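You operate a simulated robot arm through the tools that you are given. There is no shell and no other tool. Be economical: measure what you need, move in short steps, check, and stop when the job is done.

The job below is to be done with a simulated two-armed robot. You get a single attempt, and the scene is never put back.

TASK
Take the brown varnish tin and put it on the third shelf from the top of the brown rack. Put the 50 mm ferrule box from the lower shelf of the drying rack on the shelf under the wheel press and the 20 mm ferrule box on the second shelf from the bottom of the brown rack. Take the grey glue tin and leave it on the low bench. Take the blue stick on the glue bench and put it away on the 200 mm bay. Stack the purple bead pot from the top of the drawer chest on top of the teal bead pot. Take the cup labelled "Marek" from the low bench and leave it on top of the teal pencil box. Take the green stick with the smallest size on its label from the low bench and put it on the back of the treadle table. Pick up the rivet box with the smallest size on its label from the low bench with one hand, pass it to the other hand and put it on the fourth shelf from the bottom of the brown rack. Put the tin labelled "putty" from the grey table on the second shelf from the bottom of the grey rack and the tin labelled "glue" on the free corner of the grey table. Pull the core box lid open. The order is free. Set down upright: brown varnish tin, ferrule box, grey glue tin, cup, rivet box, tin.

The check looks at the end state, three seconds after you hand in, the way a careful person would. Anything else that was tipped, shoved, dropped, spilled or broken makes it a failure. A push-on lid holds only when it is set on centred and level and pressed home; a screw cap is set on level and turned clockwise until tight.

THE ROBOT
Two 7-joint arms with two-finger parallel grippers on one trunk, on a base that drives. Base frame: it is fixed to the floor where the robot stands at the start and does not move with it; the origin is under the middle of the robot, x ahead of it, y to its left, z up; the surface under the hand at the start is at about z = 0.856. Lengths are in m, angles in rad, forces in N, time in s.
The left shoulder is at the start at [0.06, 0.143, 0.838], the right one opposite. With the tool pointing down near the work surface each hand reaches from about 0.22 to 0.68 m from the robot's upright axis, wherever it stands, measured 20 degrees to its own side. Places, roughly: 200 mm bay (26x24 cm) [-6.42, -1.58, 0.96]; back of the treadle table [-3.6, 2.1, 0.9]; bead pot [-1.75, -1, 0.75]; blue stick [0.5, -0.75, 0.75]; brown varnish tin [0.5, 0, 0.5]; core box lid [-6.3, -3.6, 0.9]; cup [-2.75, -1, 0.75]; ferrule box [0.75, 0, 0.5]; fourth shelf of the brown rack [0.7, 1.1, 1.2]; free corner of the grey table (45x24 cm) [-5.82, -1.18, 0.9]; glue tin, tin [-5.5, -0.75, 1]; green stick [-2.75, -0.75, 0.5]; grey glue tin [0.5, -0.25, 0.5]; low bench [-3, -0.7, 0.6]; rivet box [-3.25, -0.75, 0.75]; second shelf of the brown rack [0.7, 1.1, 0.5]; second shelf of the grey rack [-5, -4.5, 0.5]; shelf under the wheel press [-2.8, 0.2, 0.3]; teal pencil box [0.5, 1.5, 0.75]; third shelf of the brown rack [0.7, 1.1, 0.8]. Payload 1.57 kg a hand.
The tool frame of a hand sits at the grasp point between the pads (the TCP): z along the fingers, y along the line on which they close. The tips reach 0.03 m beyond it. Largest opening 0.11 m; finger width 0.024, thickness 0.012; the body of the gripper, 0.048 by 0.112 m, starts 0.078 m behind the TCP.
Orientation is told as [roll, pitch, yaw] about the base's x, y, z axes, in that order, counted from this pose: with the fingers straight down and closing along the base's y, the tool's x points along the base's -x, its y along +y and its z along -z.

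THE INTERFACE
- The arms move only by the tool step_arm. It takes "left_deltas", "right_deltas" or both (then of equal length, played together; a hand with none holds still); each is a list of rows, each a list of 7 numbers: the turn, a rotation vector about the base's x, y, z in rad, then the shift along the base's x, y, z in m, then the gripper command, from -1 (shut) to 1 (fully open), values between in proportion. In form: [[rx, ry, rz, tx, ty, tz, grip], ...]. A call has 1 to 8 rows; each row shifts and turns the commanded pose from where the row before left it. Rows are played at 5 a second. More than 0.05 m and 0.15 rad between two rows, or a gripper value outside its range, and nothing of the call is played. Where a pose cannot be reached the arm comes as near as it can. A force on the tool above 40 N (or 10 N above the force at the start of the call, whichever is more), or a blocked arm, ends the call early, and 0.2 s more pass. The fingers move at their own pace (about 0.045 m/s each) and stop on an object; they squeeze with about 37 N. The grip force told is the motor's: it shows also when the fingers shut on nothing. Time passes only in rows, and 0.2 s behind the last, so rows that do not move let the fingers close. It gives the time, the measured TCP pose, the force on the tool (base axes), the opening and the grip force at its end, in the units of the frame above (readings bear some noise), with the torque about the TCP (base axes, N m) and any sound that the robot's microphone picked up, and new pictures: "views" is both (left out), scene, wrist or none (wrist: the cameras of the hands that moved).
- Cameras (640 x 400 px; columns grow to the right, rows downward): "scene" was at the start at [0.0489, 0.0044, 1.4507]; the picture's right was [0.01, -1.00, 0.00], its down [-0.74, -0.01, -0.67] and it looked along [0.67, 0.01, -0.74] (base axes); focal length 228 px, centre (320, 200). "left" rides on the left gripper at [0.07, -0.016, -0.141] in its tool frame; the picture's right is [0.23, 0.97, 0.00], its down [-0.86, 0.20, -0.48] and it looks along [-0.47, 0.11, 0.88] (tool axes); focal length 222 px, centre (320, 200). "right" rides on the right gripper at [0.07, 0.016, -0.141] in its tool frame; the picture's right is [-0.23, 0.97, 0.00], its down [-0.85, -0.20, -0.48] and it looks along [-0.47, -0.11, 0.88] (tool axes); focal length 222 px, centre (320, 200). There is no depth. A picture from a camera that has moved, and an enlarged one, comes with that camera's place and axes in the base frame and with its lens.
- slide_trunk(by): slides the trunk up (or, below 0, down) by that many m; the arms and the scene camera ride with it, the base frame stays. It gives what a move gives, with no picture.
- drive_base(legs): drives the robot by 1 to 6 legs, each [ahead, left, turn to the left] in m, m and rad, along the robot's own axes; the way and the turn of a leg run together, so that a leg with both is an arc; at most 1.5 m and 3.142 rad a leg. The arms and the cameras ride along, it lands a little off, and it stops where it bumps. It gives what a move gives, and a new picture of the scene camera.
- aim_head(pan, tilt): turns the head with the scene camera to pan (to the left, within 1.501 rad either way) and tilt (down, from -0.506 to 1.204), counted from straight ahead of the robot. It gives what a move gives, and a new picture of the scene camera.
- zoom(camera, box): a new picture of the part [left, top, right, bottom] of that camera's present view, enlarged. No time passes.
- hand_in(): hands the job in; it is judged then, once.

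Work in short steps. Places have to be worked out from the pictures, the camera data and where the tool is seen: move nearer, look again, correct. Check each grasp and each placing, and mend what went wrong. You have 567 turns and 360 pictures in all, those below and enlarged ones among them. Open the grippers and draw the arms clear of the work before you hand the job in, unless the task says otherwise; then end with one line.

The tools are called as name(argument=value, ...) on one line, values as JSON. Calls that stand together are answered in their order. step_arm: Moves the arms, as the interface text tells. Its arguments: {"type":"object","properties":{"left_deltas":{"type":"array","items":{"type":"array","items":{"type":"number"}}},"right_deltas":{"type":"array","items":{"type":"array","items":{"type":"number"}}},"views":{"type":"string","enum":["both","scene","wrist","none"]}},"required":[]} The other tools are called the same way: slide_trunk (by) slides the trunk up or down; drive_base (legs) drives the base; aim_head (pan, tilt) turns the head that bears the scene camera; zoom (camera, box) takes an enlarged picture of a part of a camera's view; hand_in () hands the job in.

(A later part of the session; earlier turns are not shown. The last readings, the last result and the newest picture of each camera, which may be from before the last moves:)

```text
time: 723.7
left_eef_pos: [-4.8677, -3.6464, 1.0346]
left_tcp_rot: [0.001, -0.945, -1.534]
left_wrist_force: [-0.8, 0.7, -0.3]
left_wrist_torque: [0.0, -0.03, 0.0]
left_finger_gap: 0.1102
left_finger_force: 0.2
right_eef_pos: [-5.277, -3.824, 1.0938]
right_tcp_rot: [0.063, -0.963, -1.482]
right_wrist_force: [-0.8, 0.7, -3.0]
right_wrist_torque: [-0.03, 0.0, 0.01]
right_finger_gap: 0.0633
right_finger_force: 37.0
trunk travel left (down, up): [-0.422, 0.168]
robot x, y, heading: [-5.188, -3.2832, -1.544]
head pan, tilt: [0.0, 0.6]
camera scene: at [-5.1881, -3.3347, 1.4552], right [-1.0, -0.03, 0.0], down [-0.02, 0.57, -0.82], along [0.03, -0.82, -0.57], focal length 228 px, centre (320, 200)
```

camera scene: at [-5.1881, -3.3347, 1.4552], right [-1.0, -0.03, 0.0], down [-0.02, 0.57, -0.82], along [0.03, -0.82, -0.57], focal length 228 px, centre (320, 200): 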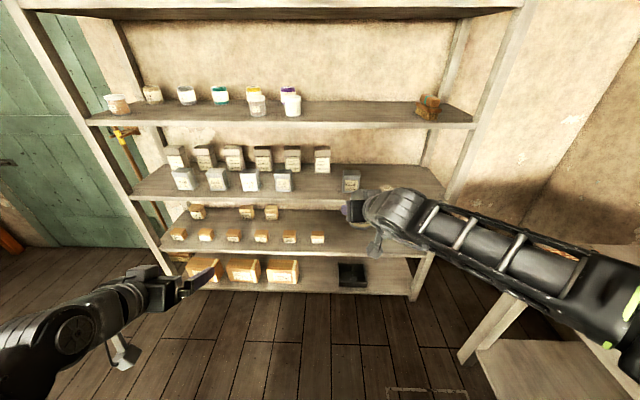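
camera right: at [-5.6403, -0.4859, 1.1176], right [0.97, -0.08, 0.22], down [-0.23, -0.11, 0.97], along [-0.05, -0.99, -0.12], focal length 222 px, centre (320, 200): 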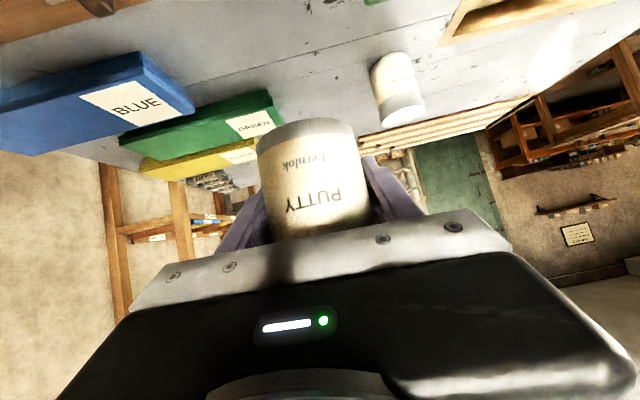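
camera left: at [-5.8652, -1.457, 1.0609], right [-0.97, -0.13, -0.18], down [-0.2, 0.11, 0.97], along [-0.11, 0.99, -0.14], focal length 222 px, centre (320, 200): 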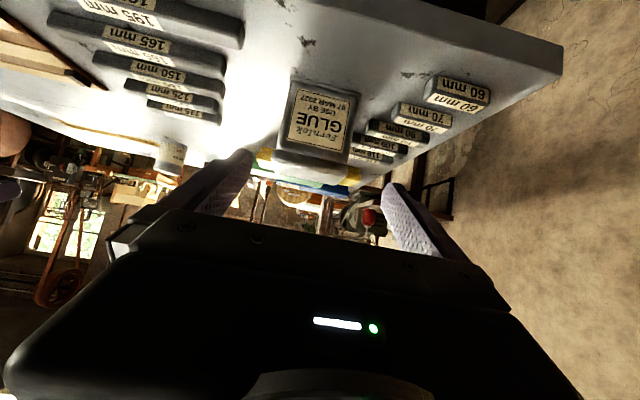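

The second shelf (z≈0.48, front y≈-4.22) is free right of the small boxes; I aim for x≈-5.31. Lower the trunk, drop the arm a little, and drive in.

slide_trunk(by=-0.42)

step_arm(right_deltas=[[0, 0, 0, 0, 0, -0.035, -1], [0, 0, 0, 0, 0, -0.035, -1], [0, 0, 0, 0, 0, 0, -1]], views="none")

drive_base(legs=[[0, -0.03, -0.026], [0.36, 0, 0]])

```text
refused: -0.42 is not a number from -0.4 to 0.4
```

```text
time: 724.5
left_eef_pos: [-4.8673, -3.6465, 1.0346]
left_tcp_rot: [0.0, -0.947, -1.534]
left_wrist_force: [-0.7, -0.7, -0.3]
left_wrist_torque: [-0.02, 0.02, 0.0]
left_finger_gap: 0.1102
left_finger_force: 0.0
right_eef_pos: [-5.2786, -3.8211, 1.0236]
right_tcp_rot: [0.065, -0.965, -1.483]
right_wrist_force: [0.7, -1.3, -2.7]
right_wrist_torque: [-0.04, 0.0, 0.01]
right_finger_gap: 0.0632
right_finger_force: 37.1
trunk travel left (down, up): [-0.422, 0.168]
robot x, y, heading: [-5.1934, -3.2812, -1.535]
head pan, tilt: [0.0, 0.6]
```

```text
time: 727.2
left_eef_pos: [-4.9085, -4.0139, 1.034]
left_tcp_rot: [0.0, -0.947, -1.565]
left_wrist_force: [-0.2, -1.0, 0.6]
left_wrist_torque: [0.0, -0.01, 0.0]
left_finger_gap: 0.1101
left_finger_force: 0.2
right_eef_pos: [-5.3244, -4.1783, 1.0232]
right_tcp_rot: [0.065, -0.964, -1.514]
right_wrist_force: [0.1, -0.5, -3.3]
right_wrist_torque: [-0.04, -0.02, -0.03]
right_finger_gap: 0.0634
right_finger_force: 36.5
trunk travel left (down, up): [-0.422, 0.168]
robot x, y, heading: [-5.2197, -3.6363, -1.57]
head pan, tilt: [0.0, 0.6]
camera scene: at [-5.219, -3.6936, 1.4552], right [-1.0, 0.0, 0.0], down [0.0, 0.57, -0.82], along [0.0, -0.82, -0.57], focal length 228 px, centre (320, 200)
```

scene: 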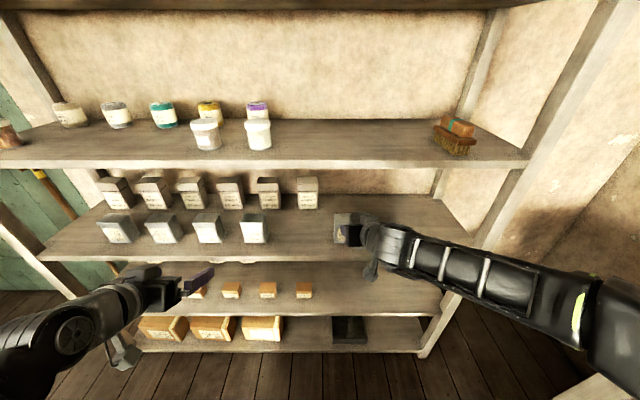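

The trunk step was refused (limit 0.4). I pull the right hand back 9 cm, then lower the trunk 0.4.

step_arm(right_deltas=[[0, 0, 0, 0, 0.045, 0, -1], [0, 0, 0, 0, 0.045, 0, -1], [0, 0, 0, 0, 0, 0, -1]], views="none")

slide_trunk(by=-0.4)

step_arm(right_deltas=[[0, 0, 0, 0, -0.03, -0.02, -1], [0, 0, 0, 0, -0.04, 0, -1], [0, 0, 0, 0, -0.045, 0, -1], [0, 0, 0, 0, 0, 0, -1]], views="wrist")

```text
time: 728.0
left_eef_pos: [-4.9073, -4.0138, 1.0349]
left_tcp_rot: [0.0, -0.946, -1.561]
left_wrist_force: [-0.7, -0.2, 0.6]
left_wrist_torque: [-0.02, -0.04, -0.03]
left_finger_gap: 0.1098
left_finger_force: 0.0
right_eef_pos: [-5.3229, -4.0872, 1.024]
right_tcp_rot: [0.065, -0.962, -1.512]
right_wrist_force: [-0.4, -0.6, -3.2]
right_wrist_torque: [-0.03, 0.01, 0.0]
right_finger_gap: 0.0634
right_finger_force: 37.7
trunk travel left (down, up): [-0.422, 0.168]
robot x, y, heading: [-5.2195, -3.6391, -1.573]
head pan, tilt: [0.0, 0.6]
```

```text
time: 731.8
left_eef_pos: [-4.9083, -4.0141, 0.6359]
left_tcp_rot: [0.001, -0.949, -1.562]
left_wrist_force: [-0.1, 0.3, -0.2]
left_wrist_torque: [0.01, 0.02, -0.01]
left_finger_gap: 0.11
left_finger_force: 0.1
right_eef_pos: [-5.3235, -4.0874, 0.6246]
right_tcp_rot: [0.063, -0.963, -1.512]
right_wrist_force: [0.2, -0.1, -2.9]
right_wrist_torque: [-0.03, -0.02, 0.02]
right_finger_gap: 0.0636
right_finger_force: 36.8
trunk travel left (down, up): [-0.022, 0.568]
robot x, y, heading: [-5.218, -3.6383, -1.571]
head pan, tilt: [0.0, 0.6]
```

```text
time: 732.8
left_eef_pos: [-4.9079, -4.0143, 0.6347]
left_tcp_rot: [-0.001, -0.947, -1.562]
left_wrist_force: [-0.5, 0.0, 0.0]
left_wrist_torque: [0.02, -0.02, -0.01]
left_finger_gap: 0.1099
left_finger_force: 0.0
right_eef_pos: [-5.321, -4.2035, 0.6018]
right_tcp_rot: [0.064, -0.966, -1.512]
right_wrist_force: [0.0, 0.5, -2.6]
right_wrist_torque: [-0.07, -0.01, 0.01]
right_finger_gap: 0.0633
right_finger_force: 37.2
trunk travel left (down, up): [-0.022, 0.568]
robot x, y, heading: [-5.2157, -3.6369, -1.569]
head pan, tilt: [0.0, 0.6]
camera right: at [-5.3247, -4.0462, 0.6247], right [0.97, -0.02, 0.22], down [-0.22, -0.12, 0.97], along [0.01, -0.99, -0.12], focal length 222 px, centre (320, 200)
```

right: 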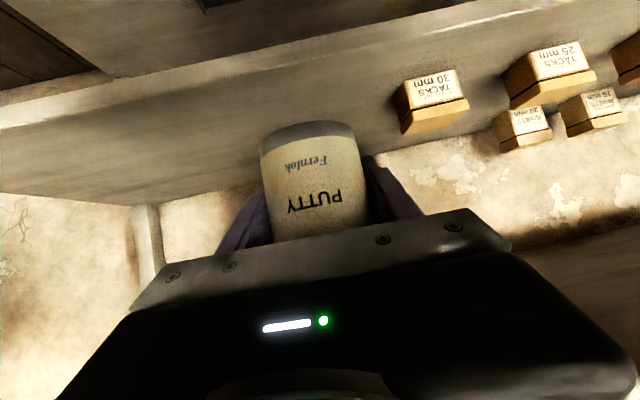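

Good clearance. Extend 10 cm over the shelf and lower to contact.

step_arm(right_deltas=[[0, 0, 0, 0, -0.04, 0, -1], [0, 0, 0, 0, -0.04, 0, -1], [0, 0, 0, 0, -0.025, -0.02, -1], [0, 0, 0, 0, 0, -0.015, -1], [0, 0, 0, 0, 0, -0.008, -1], [0, 0, 0, 0, 0, -0.006, -1], [0, 0, 0, 0, 0, -0.006, -1], [0, 0, 0, 0, 0, 0, -1]], views="none")

```text
time: 734.6
left_eef_pos: [-4.9083, -4.0135, 0.636]
left_tcp_rot: [0.001, -0.948, -1.563]
left_wrist_force: [0.4, 0.0, -0.1]
left_wrist_torque: [0.0, -0.01, 0.0]
left_finger_gap: 0.11
left_finger_force: 0.1
right_eef_pos: [-5.3259, -4.3066, 0.547]
right_tcp_rot: [0.065, -0.964, -1.511]
right_wrist_force: [0.9, -0.2, -3.8]
right_wrist_torque: [-0.01, 0.0, -0.01]
right_finger_gap: 0.0632
right_finger_force: 37.3
trunk travel left (down, up): [-0.022, 0.568]
robot x, y, heading: [-5.2188, -3.6375, -1.569]
head pan, tilt: [0.0, 0.6]
```

Continue lowering in small rows.

step_arm(right_deltas=[[0, 0, 0, 0, 0, -0.006, -1], [0, 0, 0, 0, 0, -0.006, -1], [0, 0, 0, 0, 0, -0.006, -1], [0, 0, 0, 0, 0, -0.006, -1], [0, 0, 0, 0, 0, -0.005, -1], [0, 0, 0, 0, 0, -0.005, -1], [0, 0, 0, 0, 0, 0, -1]], views="wrist")

```text
time: 736.2
left_eef_pos: [-4.9084, -4.0141, 0.634]
left_tcp_rot: [-0.001, -0.948, -1.564]
left_wrist_force: [0.8, -0.9, 0.4]
left_wrist_torque: [0.01, 0.0, 0.0]
left_finger_gap: 0.11
left_finger_force: 0.1
right_eef_pos: [-5.3239, -4.307, 0.5131]
right_tcp_rot: [0.064, -0.963, -1.512]
right_wrist_force: [-0.5, 0.3, -4.0]
right_wrist_torque: [-0.03, -0.06, -0.01]
right_finger_gap: 0.0631
right_finger_force: 37.1
trunk travel left (down, up): [-0.022, 0.568]
robot x, y, heading: [-5.2172, -3.6387, -1.567]
head pan, tilt: [0.0, 0.6]
camera right: at [-5.3265, -4.1499, 0.5377], right [0.97, -0.02, 0.22], down [-0.22, -0.12, 0.97], along [0.01, -0.99, -0.12], focal length 222 px, centre (320, 200)
```

right: 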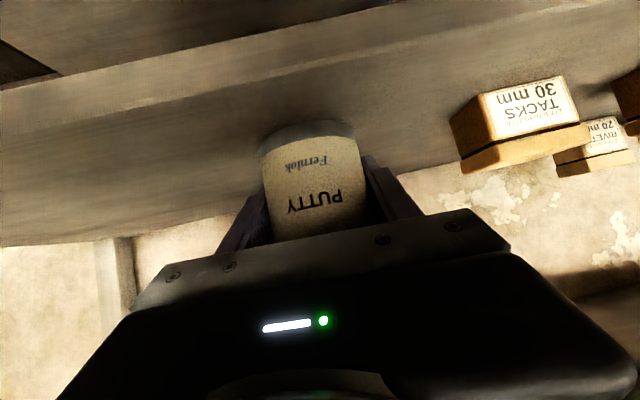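

Not yet in contact; continue.

step_arm(right_deltas=[[0, 0, 0, 0, 0, -0.006, -1], [0, 0, 0, 0, 0, -0.006, -1], [0, 0, 0, 0, 0, -0.006, -1], [0, 0, 0, 0, 0, -0.006, -1], [0, 0, 0, 0, 0, -0.005, -1], [0, 0, 0, 0, 0, -0.005, -1], [0, 0, 0, 0, 0, -0.005, -1], [0, 0, 0, 0, 0, 0, -1]], views="wrist")

```text
time: 737.8
left_eef_pos: [-4.9074, -4.0137, 0.6359]
left_tcp_rot: [0.0, -0.947, -1.563]
left_wrist_force: [0.6, 0.1, 0.0]
left_wrist_torque: [0.04, 0.01, 0.03]
left_finger_gap: 0.1101
left_finger_force: 0.1
right_eef_pos: [-5.3238, -4.3106, 0.4873]
right_tcp_rot: [0.058, -0.985, -1.507]
right_wrist_force: [1.0, -2.4, 11.3]
right_wrist_torque: [0.3, 0.39, 0.06]
right_finger_gap: 0.0629
right_finger_force: 36.7
trunk travel left (down, up): [-0.022, 0.568]
robot x, y, heading: [-5.2191, -3.6359, -1.568]
head pan, tilt: [0.0, 0.6]
stopped in row 7 (right hand): the force on the tool passed its limit at 45 N (the readings are from after the stop); the commanded pose is now the measured one
camera right: at [-5.3266, -4.1533, 0.5081], right [0.98, -0.02, 0.22], down [-0.22, -0.1, 0.97], along [0.01, -1.0, -0.1], focal length 222 px, centre (320, 200)
```

right: 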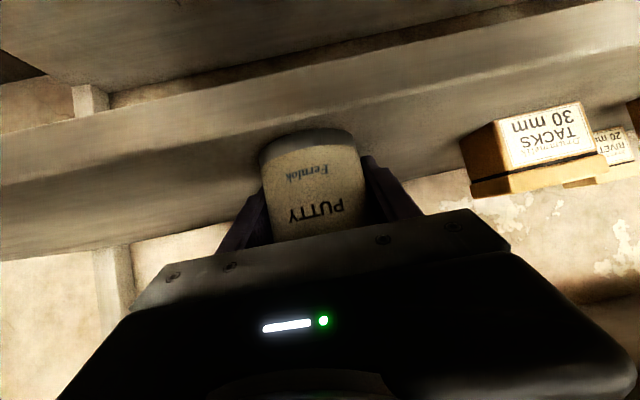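

Contact at z≈0.487. Open and verify.

step_arm(right_deltas=[[0, 0, 0, 0, 0, 0.003, -1], [0, 0, 0, 0, 0, 0, 0.4], [0, 0, 0, 0, 0, 0.002, 1], [0, 0, 0, 0, 0, 0, 1], [0, 0, 0, 0, 0, 0, 1]], views="wrist")

```text
time: 739.0
left_eef_pos: [-4.9082, -4.0138, 0.635]
left_tcp_rot: [0.0, -0.949, -1.565]
left_wrist_force: [-0.7, -0.9, -0.1]
left_wrist_torque: [0.03, 0.0, 0.04]
left_finger_gap: 0.1096
left_finger_force: 0.1
right_eef_pos: [-5.3245, -4.3104, 0.4893]
right_tcp_rot: [0.061, -0.978, -1.51]
right_wrist_force: [0.2, -0.1, 0.5]
right_wrist_torque: [0.02, 0.0, -0.05]
right_finger_gap: 0.1101
right_finger_force: 0.1
trunk travel left (down, up): [-0.022, 0.568]
robot x, y, heading: [-5.2176, -3.6419, -1.572]
head pan, tilt: [0.0, 0.6]
camera right: at [-5.328, -4.153, 0.5108], right [0.97, -0.02, 0.22], down [-0.22, -0.11, 0.97], along [0.01, -0.99, -0.11], focal length 222 px, centre (320, 200)
```

right: 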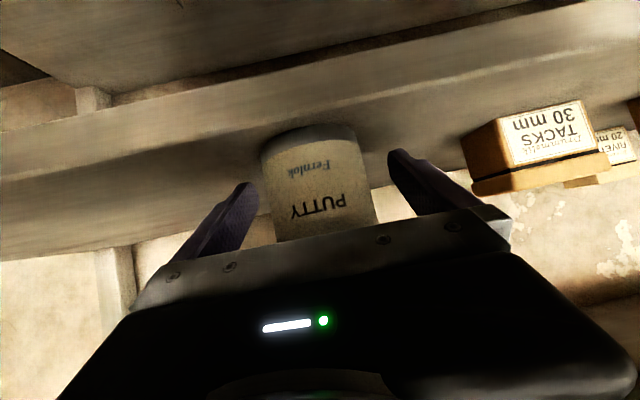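

Putty stands on the second shelf. Retract, back off, raise the trunk and turn toward the core box on the bench.

step_arm(right_deltas=[[0, 0, 0, 0, 0.04, 0.005, 1], [0, 0, 0, 0, 0.045, 0.01, 1], [0, 0, 0, 0, 0.045, 0.01, 1], [0, 0, 0, 0, 0.04, 0.01, 1], [0, 0, 0, 0, 0, 0, 1]], views="none")

drive_base(legs=[[-0.35, 0.08, 0]])

slide_trunk(by=0.4)

slide_trunk(by=0.1)

drive_base(legs=[[0, 0, -1.57], [0, 0.3, 0]])

```text
time: 740.2
left_eef_pos: [-4.9086, -4.0133, 0.6349]
left_tcp_rot: [0.0, -0.948, -1.564]
left_wrist_force: [1.0, 1.0, -0.8]
left_wrist_torque: [0.0, 0.0, -0.02]
left_finger_gap: 0.1102
left_finger_force: 0.0
right_eef_pos: [-5.3233, -4.1404, 0.5223]
right_tcp_rot: [0.059, -0.979, -1.509]
right_wrist_force: [0.8, -0.6, 0.2]
right_wrist_torque: [0.01, 0.0, -0.01]
right_finger_gap: 0.1101
right_finger_force: 0.1
trunk travel left (down, up): [-0.022, 0.568]
robot x, y, heading: [-5.2185, -3.6386, -1.571]
head pan, tilt: [0.0, 0.6]
```

```text
time: 742.5
left_eef_pos: [-4.8284, -3.6619, 0.6351]
left_tcp_rot: [0.0, -0.949, -1.565]
left_wrist_force: [0.6, 0.6, 0.1]
left_wrist_torque: [0.02, -0.01, -0.01]
left_finger_gap: 0.1101
left_finger_force: 0.0
right_eef_pos: [-5.2435, -3.7869, 0.5219]
right_tcp_rot: [0.064, -0.981, -1.509]
right_wrist_force: [-0.8, 0.4, 0.3]
right_wrist_torque: [-0.01, 0.01, 0.0]
right_finger_gap: 0.1098
right_finger_force: 0.1
trunk travel left (down, up): [-0.022, 0.568]
robot x, y, heading: [-5.1387, -3.2862, -1.574]
head pan, tilt: [0.0, 0.6]
camera scene: at [-5.1394, -3.3404, 1.0553], right [-1.0, 0.0, 0.0], down [0.0, 0.56, -0.83], along [0.0, -0.83, -0.56], focal length 228 px, centre (320, 200)
```

scene: 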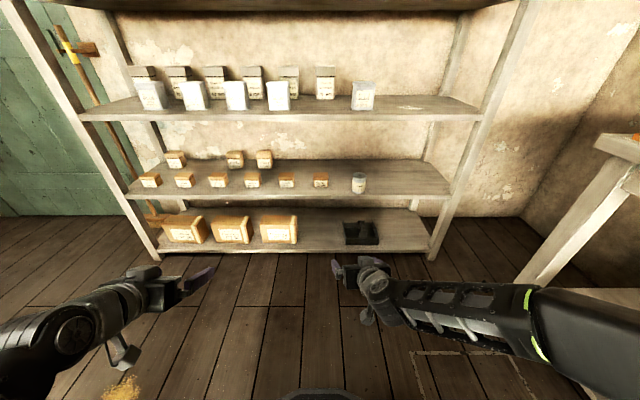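

```text
time: 746.4
left_eef_pos: [-4.8291, -3.6617, 1.0358]
left_tcp_rot: [0.0, -0.947, -1.563]
left_wrist_force: [0.3, 0.0, -0.2]
left_wrist_torque: [0.0, -0.02, -0.02]
left_finger_gap: 0.1099
left_finger_force: 0.1
right_eef_pos: [-5.2427, -3.7871, 0.9212]
right_tcp_rot: [0.062, -0.979, -1.51]
right_wrist_force: [0.3, -0.1, -0.1]
right_wrist_torque: [0.0, 0.01, 0.0]
right_finger_gap: 0.11
right_finger_force: 0.1
trunk travel left (down, up): [-0.422, 0.168]
robot x, y, heading: [-5.1348, -3.2865, -1.573]
head pan, tilt: [0.0, 0.6]
```

```text
time: 747.7
left_eef_pos: [-4.8282, -3.6615, 1.1352]
left_tcp_rot: [-0.001, -0.948, -1.565]
left_wrist_force: [0.2, -0.5, 0.8]
left_wrist_torque: [0.01, 0.0, 0.0]
left_finger_gap: 0.1098
left_finger_force: 0.2
right_eef_pos: [-5.2427, -3.7884, 1.0221]
right_tcp_rot: [0.061, -0.979, -1.509]
right_wrist_force: [-0.4, -1.1, -0.2]
right_wrist_torque: [-0.01, 0.02, -0.01]
right_finger_gap: 0.1098
right_finger_force: 0.1
trunk travel left (down, up): [-0.522, 0.068]
robot x, y, heading: [-5.141, -3.2824, -1.57]
head pan, tilt: [0.0, 0.6]
```

```text
time: 753.7
left_eef_pos: [-5.5405, -3.8889, 1.1347]
left_tcp_rot: [-0.001, -0.948, 3.113]
left_wrist_force: [0.5, -1.0, -0.1]
left_wrist_torque: [0.0, 0.01, -0.04]
left_finger_gap: 0.1098
left_finger_force: 0.1
right_eef_pos: [-5.6503, -3.4687, 1.0215]
right_tcp_rot: [0.059, -0.98, -3.118]
right_wrist_force: [-0.9, 0.3, -0.7]
right_wrist_torque: [0.0, 0.01, -0.03]
right_finger_gap: 0.11
right_finger_force: 0.1
trunk travel left (down, up): [-0.522, 0.068]
robot x, y, heading: [-5.1513, -3.5921, 3.105]
head pan, tilt: [0.0, 0.6]
camera scene: at [-5.2104, -3.5872, 1.5553], right [0.04, 1.0, 0.0], down [0.56, -0.02, -0.83], along [-0.82, 0.03, -0.56], focal length 228 px, centre (320, 200)
```

scene: 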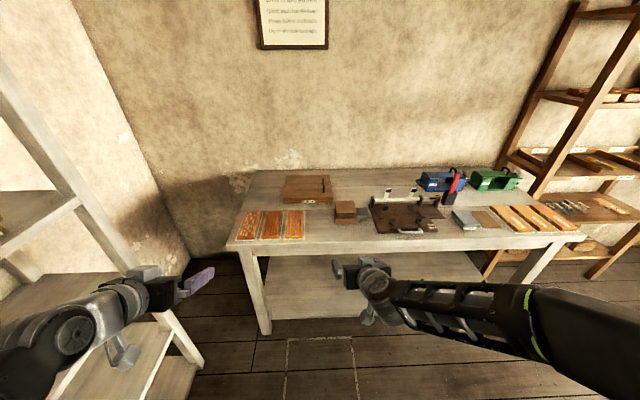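

The core box (brown, with handle) is ahead. Zoom.

zoom(camera="scene", box=[230, 150, 390, 250])

```text
4.00 times, centred on (310, 200) of scene
camera zoom: at [-5.2104, -3.5872, 1.5553], right [0.04, 1.0, 0.0], down [0.56, -0.02, -0.83], along [-0.82, 0.03, -0.56], focal length 912 px, centre (360, 200)
```

zoom: 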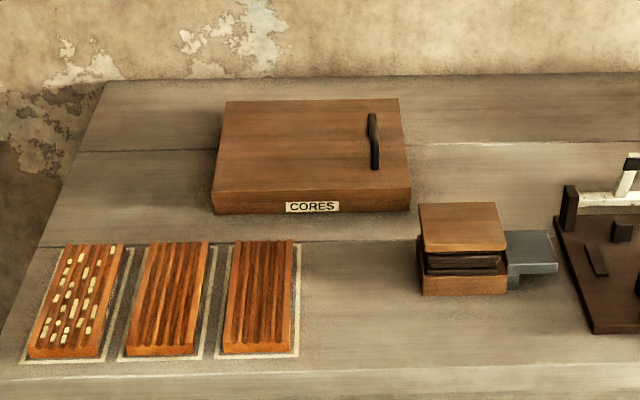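

The box has its handle near the right edge (bar along x at y≈-3.525, z≈0.92), so the lid likely hinges on the left. I raise the right hand and drive up to the bench with the left hand for the handle.

step_arm(left_deltas=[[0, 0, 0, 0, 0.04, 0, 0], [0, 0, 0, 0, 0.04, 0, 0], [0, 0, 0, 0, 0.04, 0, 0], [0, 0, 0, 0, 0.03, 0, 0], [0, 0, 0, 0, 0, 0, 0]], right_deltas=[[0, 0, 0, 0.03, 0.02, 0.03, 1], [0, 0, 0, 0.03, 0.02, 0.03, 1], [0, 0, 0, 0, 0.02, 0.04, 1], [0, 0, 0, 0, 0.02, 0.04, 1], [0, 0, 0, 0, 0, 0, 1]], views="none")

drive_base(legs=[[0, -0.12, 0.036], [0.42, 0, 0]])

```text
time: 754.9
left_eef_pos: [-5.5495, -3.7388, 1.1476]
left_tcp_rot: [-0.001, -0.949, 3.111]
left_wrist_force: [-0.5, 1.0, 0.0]
left_wrist_torque: [0.01, -0.02, 0.0]
left_finger_gap: 0.055
left_finger_force: 0.1
left hand out of reach, approached as far as the arm can: row 1, 2
right_eef_pos: [-5.6084, -3.3887, 1.1714]
right_tcp_rot: [0.061, -0.977, -3.12]
right_wrist_force: [-0.5, -0.1, -0.3]
right_wrist_torque: [0.01, 0.03, -0.01]
right_finger_gap: 0.1099
right_finger_force: 0.0
right hand out of reach, approached as far as the arm can: row 1, 2
trunk travel left (down, up): [-0.522, 0.068]
robot x, y, heading: [-5.15, -3.5893, 3.099]
head pan, tilt: [0.0, 0.6]
```

```text
time: 758.3
left_eef_pos: [-5.9509, -3.6356, 1.1462]
left_tcp_rot: [0.0, -0.946, -3.128]
left_wrist_force: [-0.5, -0.6, 0.6]
left_wrist_torque: [-0.01, -0.02, -0.01]
left_finger_gap: 0.055
left_finger_force: 0.1
right_eef_pos: [-6.028, -3.2873, 1.1709]
right_tcp_rot: [0.06, -0.98, -3.075]
right_wrist_force: [0.6, 0.0, -0.2]
right_wrist_torque: [0.04, 0.02, 0.03]
right_finger_gap: 0.1101
right_finger_force: 0.1
trunk travel left (down, up): [-0.522, 0.068]
robot x, y, heading: [-5.5581, -3.4676, -3.133]
head pan, tilt: [0.0, 0.6]
camera scene: at [-5.6211, -3.4664, 1.5552], right [-0.01, 1.0, 0.0], down [0.57, 0.0, -0.82], along [-0.82, -0.01, -0.57], focal length 228 px, centre (320, 200)
```

scene: 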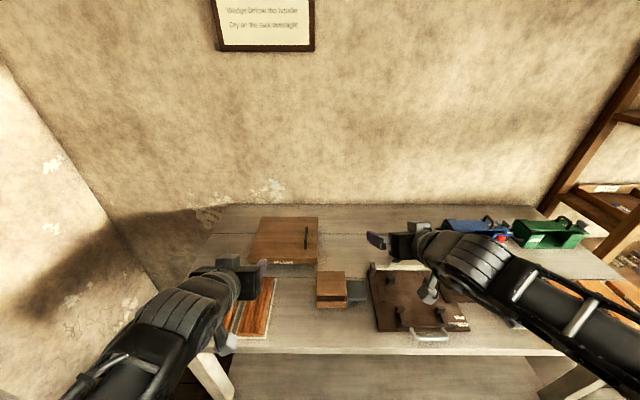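

Handle centre ≈(-6.286,-3.53,0.913), hinge side y≈-3.734. Move 4 cm closer and bring the left hand to the handle's front part.

drive_base(legs=[[0.04, 0, 0]])

step_arm(left_deltas=[[0, 0, 0, -0.045, 0.018, 0, 0], [0, 0, 0, -0.045, 0.018, 0, 0], [0, 0, 0, -0.04, 0.018, -0.02, 0], [0, 0, 0, -0.04, 0.018, -0.02, 0], [0, 0, 0, -0.04, 0.018, -0.02, 0], [0, 0, 0, -0.03, 0.014, -0.03, 0], [0, 0, 0, -0.015, 0, -0.04, 0], [0, 0, 0, 0, 0, 0, 0]], views="wrist")

```text
time: 759.2
left_eef_pos: [-5.9923, -3.6352, 1.1467]
left_tcp_rot: [0.0, -0.947, -3.127]
left_wrist_force: [-0.7, -0.7, -1.1]
left_wrist_torque: [0.01, -0.01, 0.01]
left_finger_gap: 0.0553
left_finger_force: 0.0
right_eef_pos: [-6.0684, -3.2865, 1.1684]
right_tcp_rot: [0.061, -0.978, -3.072]
right_wrist_force: [-0.4, 0.0, 0.0]
right_wrist_torque: [0.0, 0.0, 0.03]
right_finger_gap: 0.1102
right_finger_force: 0.1
trunk travel left (down, up): [-0.522, 0.068]
robot x, y, heading: [-5.5999, -3.4692, -3.133]
head pan, tilt: [0.0, 0.6]
camera scene: at [-5.6627, -3.4666, 1.5552], right [-0.01, 1.0, 0.0], down [0.57, 0.0, -0.82], along [-0.82, -0.01, -0.57], focal length 228 px, centre (320, 200)
```

scene: 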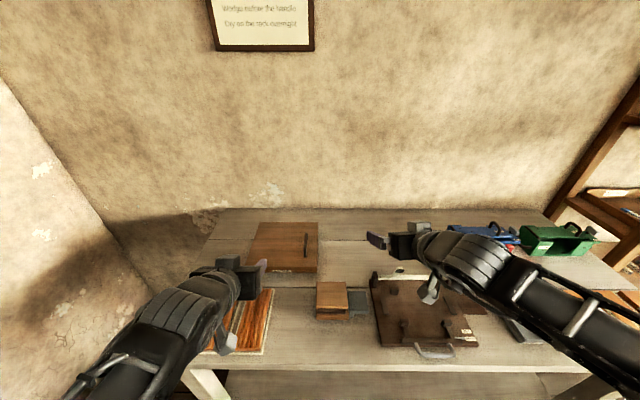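

```text
time: 761.0
left_eef_pos: [-6.2461, -3.5322, 1.018]
left_tcp_rot: [-0.003, -0.95, -3.129]
left_wrist_force: [0.2, 0.0, 0.4]
left_wrist_torque: [0.0, -0.02, -0.01]
left_finger_gap: 0.0552
left_finger_force: 0.1
right_eef_pos: [-6.0674, -3.2865, 1.1712]
right_tcp_rot: [0.06, -0.978, -3.073]
right_wrist_force: [-0.2, 0.3, -0.1]
right_wrist_torque: [0.01, 0.01, -0.01]
right_finger_gap: 0.1101
right_finger_force: 0.1
trunk travel left (down, up): [-0.522, 0.068]
robot x, y, heading: [-5.6014, -3.4691, -3.133]
head pan, tilt: [0.0, 0.6]
camera left: at [-6.09, -3.5117, 1.0434], right [0.15, -0.97, -0.19], down [-0.11, -0.2, 0.97], along [-0.98, -0.12, -0.13], focal length 222 px, centre (320, 200)
```

left: 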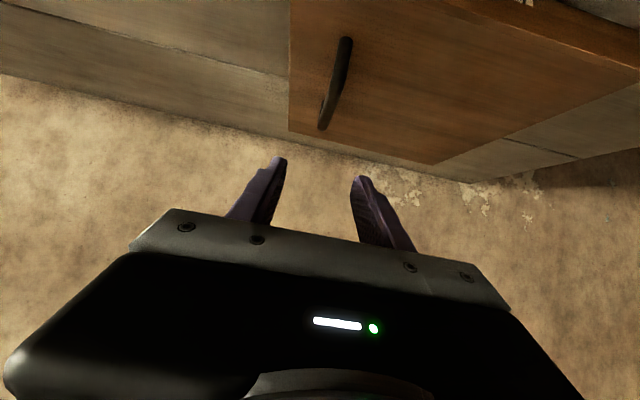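

Handle: x -6.225…-6.345 at y≈-3.528. Lower onto it and close.

step_arm(left_deltas=[[0, 0, 0, -0.007, 0.002, -0.035, 0], [0, 0, 0, -0.007, 0.002, -0.035, 0], [0, 0, 0, 0, 0, -0.02, 0], [0, 0, 0, 0, 0, -0.008, 0], [0, 0, 0, 0, 0, 0, -1], [0, 0, 0, 0, 0, 0, -1], [0, 0, 0, 0, 0, 0, -1], [0, 0, 0, 0, 0, 0, -1]], views="wrist")

```text
time: 762.8
left_eef_pos: [-6.2607, -3.5287, 0.9219]
left_tcp_rot: [-0.003, -0.951, -3.126]
left_wrist_force: [-0.6, -13.3, 18.1]
left_wrist_torque: [-0.14, 0.23, -0.42]
left_finger_gap: 0.0119
left_finger_force: 26.6
right_eef_pos: [-6.0653, -3.2881, 1.1718]
right_tcp_rot: [0.059, -0.98, -3.072]
right_wrist_force: [-0.2, 0.5, 0.4]
right_wrist_torque: [-0.01, -0.02, -0.03]
right_finger_gap: 0.11
right_finger_force: 0.1
trunk travel left (down, up): [-0.522, 0.068]
robot x, y, heading: [-5.6011, -3.4693, -3.136]
head pan, tilt: [0.0, 0.6]
camera left: at [-6.1049, -3.5092, 0.9461], right [0.15, -0.97, -0.19], down [-0.1, -0.2, 0.97], along [-0.98, -0.12, -0.13], focal length 222 px, centre (320, 200)
```

left: 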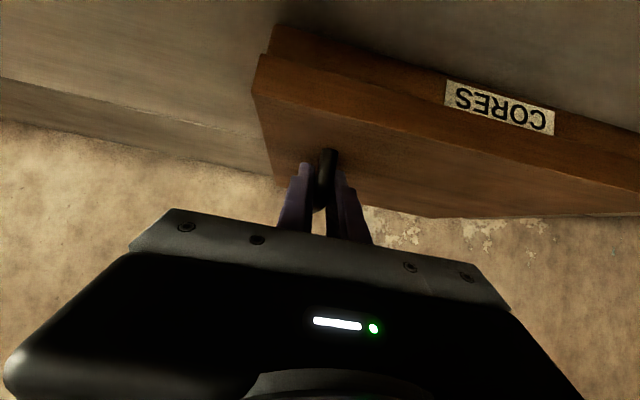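

Handle gripped. Test a small lift along the hinge arc (rotation about +x).

step_arm(left_deltas=[[0.05, 0, 0, 0, -0.0027, 0.0102, -1], [0.05, 0, 0, 0, -0.0033, 0.0101, -1], [0.05, 0, 0, 0, -0.0038, 0.0098, -1], [0, 0, 0, 0, 0, 0, -1]], views="wrist")

```text
time: 763.8
left_eef_pos: [-6.2615, -3.5387, 0.9479]
left_tcp_rot: [-0.25, -0.922, -2.926]
left_wrist_force: [-0.7, 0.4, -25.4]
left_wrist_torque: [-0.07, -0.37, -0.27]
left_finger_gap: 0.0116
left_finger_force: 29.5
right_eef_pos: [-6.0685, -3.2868, 1.1687]
right_tcp_rot: [0.062, -0.977, -3.074]
right_wrist_force: [-0.1, -0.2, 0.5]
right_wrist_torque: [-0.02, -0.01, 0.03]
right_finger_gap: 0.1099
right_finger_force: 0.0
trunk travel left (down, up): [-0.522, 0.068]
robot x, y, heading: [-5.6007, -3.4693, -3.133]
head pan, tilt: [0.0, 0.6]
camera left: at [-6.1064, -3.5221, 0.9759], right [0.15, -0.93, -0.33], down [-0.11, -0.34, 0.93], along [-0.98, -0.1, -0.16], focal length 222 px, centre (320, 200)
```

left: 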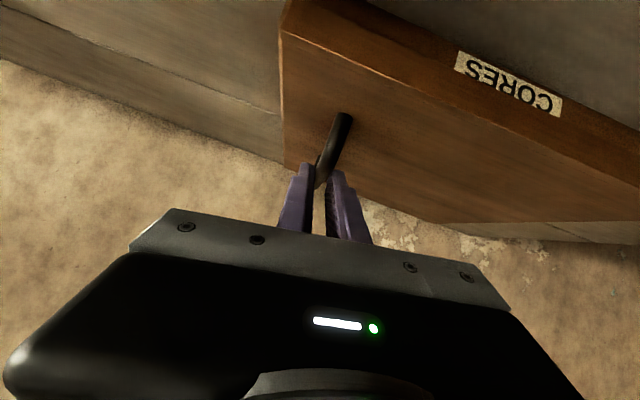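

The hand slipped up the handle; the lid doesn't hinge that way. I re-grip and try sliding it to the right (+y).

step_arm(left_deltas=[[0, 0, 0, 0, 0, 0, -0.4], [-0.05, 0, 0, 0, 0.003, 0, -0.4], [-0.05, 0, 0, 0, 0.004, -0.01, -0.4], [-0.05, 0, 0, 0, 0.003, -0.012, -0.4], [0, 0, 0, 0, 0, -0.01, -0.4], [0, 0, 0, 0, 0, 0, -1], [0, 0, 0, 0, 0, 0, -1], [0, 0, 0, 0, 0, 0, -1]], views="none")

step_arm(left_deltas=[[0, 0, 0, 0, 0.01, 0, -1], [0, 0, 0, 0, 0.01, 0, -1], [0, 0, 0, 0, 0.01, 0, -1], [0, 0, 0, 0, 0.01, 0, -1], [0, 0, 0, 0, 0, 0, -1]], views="wrist")

```text
time: 765.6
left_eef_pos: [-6.2603, -3.5282, 0.9216]
left_tcp_rot: [-0.002, -0.952, -3.123]
left_wrist_force: [-2.8, -10.1, 20.1]
left_wrist_torque: [-0.25, 0.34, -0.36]
left_finger_gap: 0.0121
left_finger_force: 29.1
right_eef_pos: [-6.0649, -3.2873, 1.1714]
right_tcp_rot: [0.06, -0.981, -3.072]
right_wrist_force: [-0.2, 0.0, 0.4]
right_wrist_torque: [0.03, -0.01, 0.01]
right_finger_gap: 0.11
right_finger_force: 0.0
trunk travel left (down, up): [-0.522, 0.068]
robot x, y, heading: [-5.5998, -3.4686, -3.132]
head pan, tilt: [0.0, 0.6]
```

```text
time: 766.0
left_eef_pos: [-6.2586, -3.5286, 0.9205]
left_tcp_rot: [0.011, -0.953, -3.118]
left_wrist_force: [12.7, -9.6, 11.1]
left_wrist_torque: [-0.12, 0.34, -0.49]
left_finger_gap: 0.0122
left_finger_force: 29.2
right_eef_pos: [-6.0642, -3.2879, 1.171]
right_tcp_rot: [0.062, -0.982, -3.072]
right_wrist_force: [0.5, 1.0, -0.8]
right_wrist_torque: [-0.02, 0.01, 0.06]
right_finger_gap: 0.1098
right_finger_force: 0.1
trunk travel left (down, up): [-0.522, 0.068]
robot x, y, heading: [-5.603, -3.4688, -3.137]
head pan, tilt: [0.0, 0.6]
stopped in row 2 (left hand): the force on the tool passed its limit at 43 N (the readings are from after the stop); the commanded pose is now the measured one
camera left: at [-6.1046, -3.5068, 0.9456], right [0.16, -0.97, -0.18], down [-0.1, -0.2, 0.98], along [-0.98, -0.14, -0.13], focal length 222 px, centre (320, 200)
```

left: 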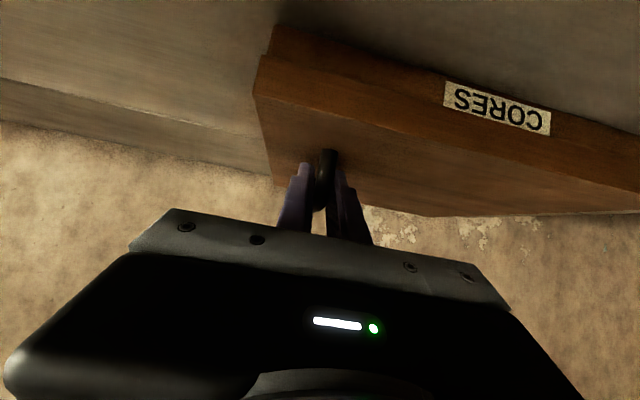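

Sliding right is blocked. Perhaps the hinge is just stiff; I try a much slower lift along the arc.

step_arm(left_deltas=[[0, 0, 0, 0, -0.004, 0, -1], [0.012, 0, 0, 0, -0.0006, 0.003, -1], [0.012, 0, 0, 0, -0.0006, 0.003, -1], [0.012, 0, 0, 0, -0.0006, 0.003, -1], [0.012, 0, 0, 0, -0.0006, 0.003, -1], [0, 0, 0, 0, 0, 0, -1], [0, 0, 0, 0, 0, 0, -1]], views="none")

```text
time: 767.6
left_eef_pos: [-6.2625, -3.5336, 0.9303]
left_tcp_rot: [-0.074, -0.943, -3.053]
left_wrist_force: [4.3, -0.2, -23.1]
left_wrist_torque: [-0.19, -0.28, -1.07]
left_finger_gap: 0.0128
left_finger_force: 29.3
right_eef_pos: [-6.0685, -3.2872, 1.1698]
right_tcp_rot: [0.062, -0.976, -3.073]
right_wrist_force: [0.1, 0.1, -0.2]
right_wrist_torque: [-0.02, -0.01, 0.0]
right_finger_gap: 0.1102
right_finger_force: 0.0
trunk travel left (down, up): [-0.522, 0.068]
robot x, y, heading: [-5.5999, -3.4687, -3.129]
head pan, tilt: [0.0, 0.6]
```

Continue slowly and then look.

step_arm(left_deltas=[[0.012, 0, 0, 0, -0.0008, 0.003, -1], [0.012, 0, 0, 0, -0.0008, 0.003, -1], [0.012, 0, 0, 0, -0.0008, 0.003, -1], [0.012, 0, 0, 0, -0.0008, 0.003, -1], [0.012, 0, 0, 0, -0.0008, 0.003, -1], [0, 0, 0, 0, 0, 0, -1], [0, 0, 0, 0, 0, 0, -1]], views="wrist")

```text
time: 769.2
left_eef_pos: [-6.2634, -3.5374, 0.946]
left_tcp_rot: [-0.177, -0.936, -2.97]
left_wrist_force: [-3.0, -0.2, -21.6]
left_wrist_torque: [-0.03, -0.39, -0.56]
left_finger_gap: 0.0117
left_finger_force: 29.2
right_eef_pos: [-6.0693, -3.2883, 1.17]
right_tcp_rot: [0.062, -0.978, -3.071]
right_wrist_force: [0.2, 0.9, 0.3]
right_wrist_torque: [0.02, 0.0, -0.02]
right_finger_gap: 0.1102
right_finger_force: 0.0
trunk travel left (down, up): [-0.522, 0.068]
robot x, y, heading: [-5.6012, -3.4676, -3.136]
head pan, tilt: [0.0, 0.6]
camera left: at [-6.1085, -3.5195, 0.9733], right [0.16, -0.95, -0.28], down [-0.1, -0.3, 0.95], along [-0.98, -0.12, -0.15], focal length 222 px, centre (320, 200)
```

left: 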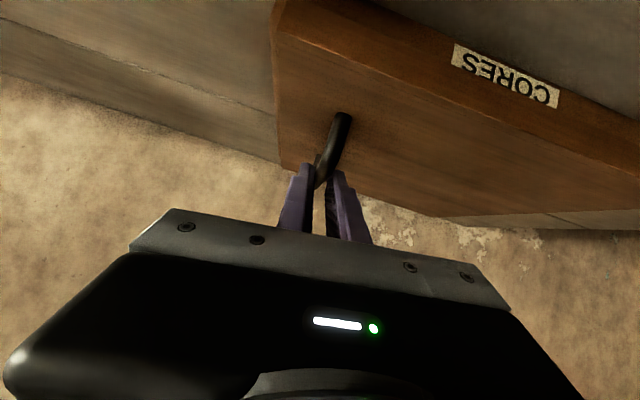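

The lid doesn't lift. I re-grip without pressing down and test sliding again, gently.

step_arm(left_deltas=[[0, 0, 0, 0, 0, 0, -0.4], [-0.05, 0, 0, 0, 0.003, -0.006, -0.4], [-0.05, 0, 0, 0, 0.003, -0.008, -0.4], [-0.008, 0, 0, 0, 0.003, -0.008, -0.4], [0, 0, 0, 0, 0, 0, -1], [0, 0, 0, 0, 0, 0, -1], [0, 0, 0, 0, 0, 0, -1]], views="none")

step_arm(left_deltas=[[0, 0, 0, 0, 0.004, 0, -1], [0, 0, 0, 0, 0.004, 0, -1], [0, 0, 0, 0, 0.004, 0, -1], [0, 0, 0, 0, 0.004, 0, -1], [0, 0, 0, 0, 0.004, 0, -1], [0, 0, 0, 0, 0, 0, -1]], views="none")

```text
time: 770.8
left_eef_pos: [-6.2625, -3.5288, 0.9262]
left_tcp_rot: [0.009, -0.951, -3.12]
left_wrist_force: [0.8, -2.7, 0.5]
left_wrist_torque: [-0.13, 0.0, -0.89]
left_finger_gap: 0.0124
left_finger_force: 28.4
right_eef_pos: [-6.0679, -3.2882, 1.1705]
right_tcp_rot: [0.061, -0.979, -3.07]
right_wrist_force: [-0.3, 0.5, 0.8]
right_wrist_torque: [0.03, -0.01, -0.01]
right_finger_gap: 0.1098
right_finger_force: 0.1
trunk travel left (down, up): [-0.522, 0.068]
robot x, y, heading: [-5.6012, -3.4695, -3.134]
head pan, tilt: [0.0, 0.6]
```

```text
time: 771.8
left_eef_pos: [-6.263, -3.5297, 0.925]
left_tcp_rot: [0.02, -0.947, -3.11]
left_wrist_force: [0.2, -9.8, 1.9]
left_wrist_torque: [-0.33, 0.07, -0.89]
left_finger_gap: 0.0133
left_finger_force: 29.7
right_eef_pos: [-6.0686, -3.2893, 1.1713]
right_tcp_rot: [0.063, -0.98, -3.072]
right_wrist_force: [0.5, 0.4, -0.3]
right_wrist_torque: [-0.02, 0.02, 0.03]
right_finger_gap: 0.1102
right_finger_force: 0.2
trunk travel left (down, up): [-0.522, 0.068]
robot x, y, heading: [-5.5987, -3.4673, -3.13]
head pan, tilt: [0.0, 0.6]
stopped in row 4 (left hand): the force on the tool passed its limit at 42 N (the readings are from after the stop); the commanded pose is now the measured one
```

Blocked in +y. Test toward -y, then toward the robot (+x).

step_arm(left_deltas=[[0, 0, 0, 0, -0.004, 0, -1], [0, 0, 0, 0, -0.004, 0, -1], [0, 0, 0, 0, -0.004, 0, -1], [0, 0, 0, 0, -0.004, 0, -1], [0, 0, 0, 0, -0.004, 0, -1], [0, 0, 0, 0, 0, 0, -1]], views="none")

step_arm(left_deltas=[[0, 0, 0, 0, 0.004, 0, -1], [0, 0, 0, 0.005, 0, 0, -1], [0, 0, 0, 0.005, 0, 0, -1], [0, 0, 0, 0.005, 0, 0, -1], [0, 0, 0, 0.005, 0, 0, -1], [0, 0, 0, 0, 0, 0, -1]], views="wrist")

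```text
time: 773.2
left_eef_pos: [-6.2627, -3.5442, 0.9254]
left_tcp_rot: [0.014, -0.949, -3.109]
left_wrist_force: [2.9, 0.7, -2.6]
left_wrist_torque: [-0.18, 0.35, -0.98]
left_finger_gap: 0.0128
left_finger_force: 29.9
right_eef_pos: [-6.0676, -3.2887, 1.1713]
right_tcp_rot: [0.061, -0.98, -3.068]
right_wrist_force: [0.4, -0.7, -0.7]
right_wrist_torque: [0.01, 0.05, 0.0]
right_finger_gap: 0.1099
right_finger_force: 0.0
trunk travel left (down, up): [-0.522, 0.068]
robot x, y, heading: [-5.6028, -3.4704, -3.132]
head pan, tilt: [0.0, 0.6]
```

```text
time: 774.6
left_eef_pos: [-6.2454, -3.5414, 0.9248]
left_tcp_rot: [0.014, -0.948, -3.108]
left_wrist_force: [-23.7, -1.1, -0.6]
left_wrist_torque: [-0.24, -0.04, -0.33]
left_finger_gap: 0.0122
left_finger_force: 29.2
right_eef_pos: [-6.0707, -3.2902, 1.1693]
right_tcp_rot: [0.061, -0.977, -3.069]
right_wrist_force: [0.0, 0.2, 0.8]
right_wrist_torque: [-0.03, 0.0, -0.02]
right_finger_gap: 0.1101
right_finger_force: 0.0
trunk travel left (down, up): [-0.522, 0.068]
robot x, y, heading: [-5.6027, -3.469, -3.126]
head pan, tilt: [0.0, 0.6]
camera left: at [-6.0908, -3.5161, 0.9492], right [0.18, -0.97, -0.18], down [-0.1, -0.2, 0.98], along [-0.98, -0.15, -0.13], focal length 222 px, centre (320, 200)
```

left: 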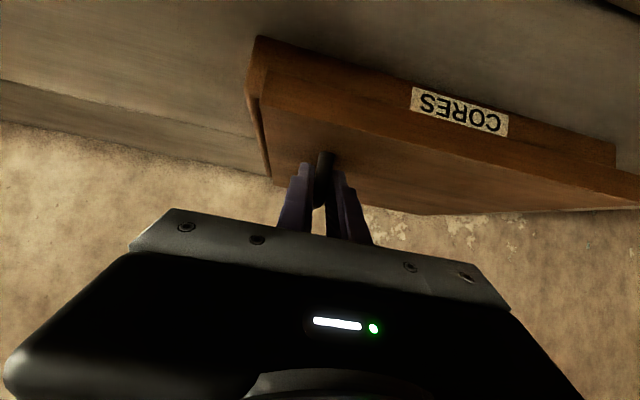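

The lid slides freely toward -y. I reset x and pull it left.

step_arm(left_deltas=[[0, 0, 0, -0.015, 0, 0, -1], [0, 0, 0, 0, -0.01, 0, -1], [0, 0, 0, 0, -0.02, 0, -1], [0, 0, 0, 0, -0.02, 0, -1], [0, 0, 0, 0, -0.02, 0, -1], [0, 0, 0, 0, -0.02, 0, -1], [0, 0, 0, 0, -0.02, 0, -1], [0, 0, 0, 0, 0, 0, -1]], views="wrist")

```text
time: 776.4
left_eef_pos: [-6.2565, -3.6539, 0.926]
left_tcp_rot: [0.018, -0.943, -3.109]
left_wrist_force: [21.7, -0.6, -14.1]
left_wrist_torque: [-0.25, -0.46, -0.66]
left_finger_gap: 0.0126
left_finger_force: 29.1
right_eef_pos: [-6.0672, -3.2892, 1.1713]
right_tcp_rot: [0.061, -0.978, -3.068]
right_wrist_force: [-0.2, 0.1, 0.4]
right_wrist_torque: [-0.01, 0.03, 0.04]
right_finger_gap: 0.1099
right_finger_force: 0.0
trunk travel left (down, up): [-0.522, 0.068]
robot x, y, heading: [-5.603, -3.4698, -3.133]
head pan, tilt: [0.0, 0.6]
camera left: at [-6.1016, -3.6297, 0.9507], right [0.18, -0.97, -0.17], down [-0.1, -0.2, 0.98], along [-0.98, -0.16, -0.14], focal length 222 px, centre (320, 200)
```

left: 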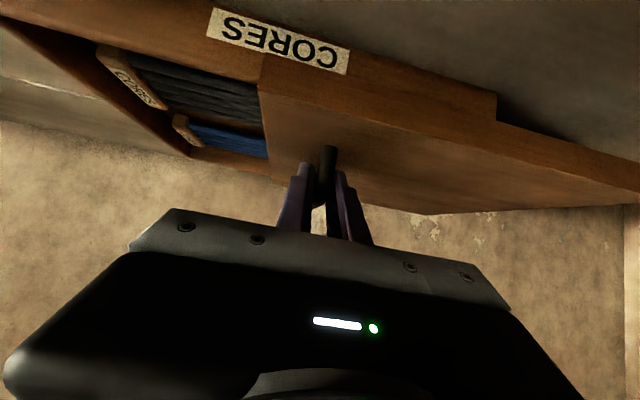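

The lid is sliding open. Continue pulling toward its stop.

step_arm(left_deltas=[[0, 0, 0, 0.003, -0.015, 0, -1], [0, 0, 0, 0, -0.015, 0, -1], [0, 0, 0, 0, -0.015, 0, -1], [0, 0, 0, 0, -0.015, 0, -1], [0, 0, 0, 0, -0.015, 0, -1], [0, 0, 0, 0, 0, 0, -1]], views="none")

```text
time: 777.8
left_eef_pos: [-6.2561, -3.7283, 0.9245]
left_tcp_rot: [0.012, -0.949, -3.109]
left_wrist_force: [4.2, 0.2, -11.4]
left_wrist_torque: [-0.1, -0.2, -0.78]
left_finger_gap: 0.0127
left_finger_force: 29.6
right_eef_pos: [-6.0694, -3.2903, 1.1698]
right_tcp_rot: [0.062, -0.979, -3.068]
right_wrist_force: [0.2, 0.5, 0.1]
right_wrist_torque: [0.02, -0.01, 0.0]
right_finger_gap: 0.11
right_finger_force: 0.1
trunk travel left (down, up): [-0.522, 0.068]
robot x, y, heading: [-5.6007, -3.4671, -3.128]
head pan, tilt: [0.0, 0.6]
```

Moved 0.2 m freely. A bit more to find the stop.

step_arm(left_deltas=[[0, 0, 0, 0, -0.01, 0, -1], [0, 0, 0, 0, -0.01, 0, -1], [0, 0, 0, 0, 0, 0, -1]], views="wrist")

```text
time: 778.6
left_eef_pos: [-6.2554, -3.7468, 0.9254]
left_tcp_rot: [0.012, -0.95, -3.109]
left_wrist_force: [-5.4, 0.4, -14.9]
left_wrist_torque: [-0.17, 0.14, -0.75]
left_finger_gap: 0.0127
left_finger_force: 29.6
right_eef_pos: [-6.0697, -3.2894, 1.1693]
right_tcp_rot: [0.06, -0.978, -3.068]
right_wrist_force: [-0.4, 1.0, 0.3]
right_wrist_torque: [0.02, 0.03, -0.05]
right_finger_gap: 0.11
right_finger_force: 0.1
trunk travel left (down, up): [-0.522, 0.068]
robot x, y, heading: [-5.604, -3.472, -3.129]
head pan, tilt: [0.0, 0.6]
camera left: at [-6.1014, -3.7227, 0.9504], right [0.17, -0.97, -0.18], down [-0.1, -0.2, 0.98], along [-0.98, -0.15, -0.13], focal length 222 px, centre (320, 200)
```

left: 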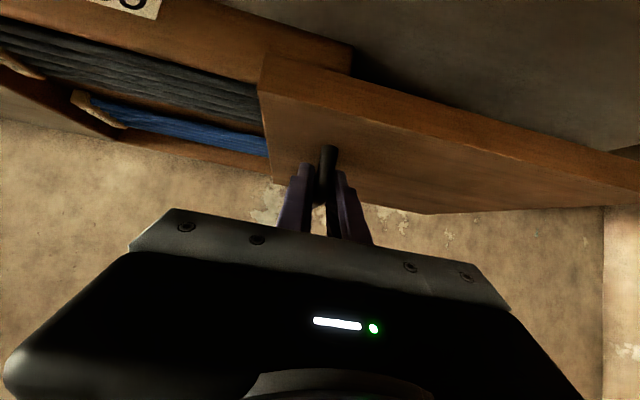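

The lid is about 0.22 m open. Release carefully and check that it stays.

step_arm(left_deltas=[[0, 0, 0, 0, 0, -0.002, -0.6], [0, 0, 0, 0, 0, 0, -0.3], [0, 0, 0, 0, 0, 0, 0], [0, 0, 0, 0, 0, 0.03, 0], [0, 0, 0, 0, 0, 0.04, 0], [0, 0, 0, 0.03, 0, 0.03, 0], [0, 0, 0, 0.04, 0, 0.02, 0]], views="wrist")

```text
time: 780.2
left_eef_pos: [-6.1866, -3.7453, 1.0444]
left_tcp_rot: [0.014, -0.949, -3.11]
left_wrist_force: [0.2, -1.3, 0.3]
left_wrist_torque: [-0.01, -0.02, -0.02]
left_finger_gap: 0.0551
left_finger_force: 0.0
right_eef_pos: [-6.0671, -3.2902, 1.1718]
right_tcp_rot: [0.061, -0.98, -3.068]
right_wrist_force: [0.8, 0.4, 0.3]
right_wrist_torque: [0.04, 0.02, -0.02]
right_finger_gap: 0.1101
right_finger_force: 0.0
trunk travel left (down, up): [-0.522, 0.068]
robot x, y, heading: [-5.5968, -3.4693, -3.134]
head pan, tilt: [0.0, 0.6]
camera left: at [-6.0314, -3.72, 1.0702], right [0.17, -0.97, -0.18], down [-0.1, -0.2, 0.98], along [-0.98, -0.15, -0.13], focal length 222 px, centre (320, 200)
```

left: 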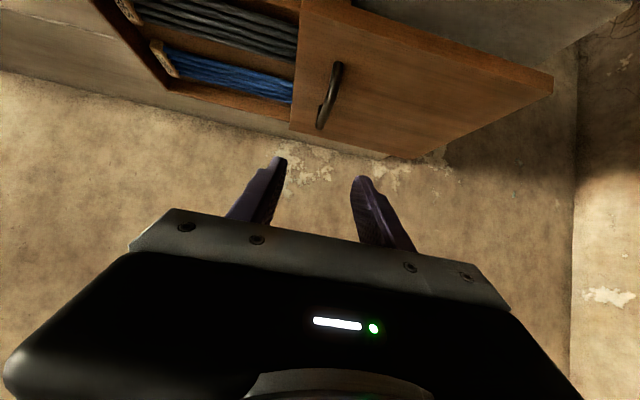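

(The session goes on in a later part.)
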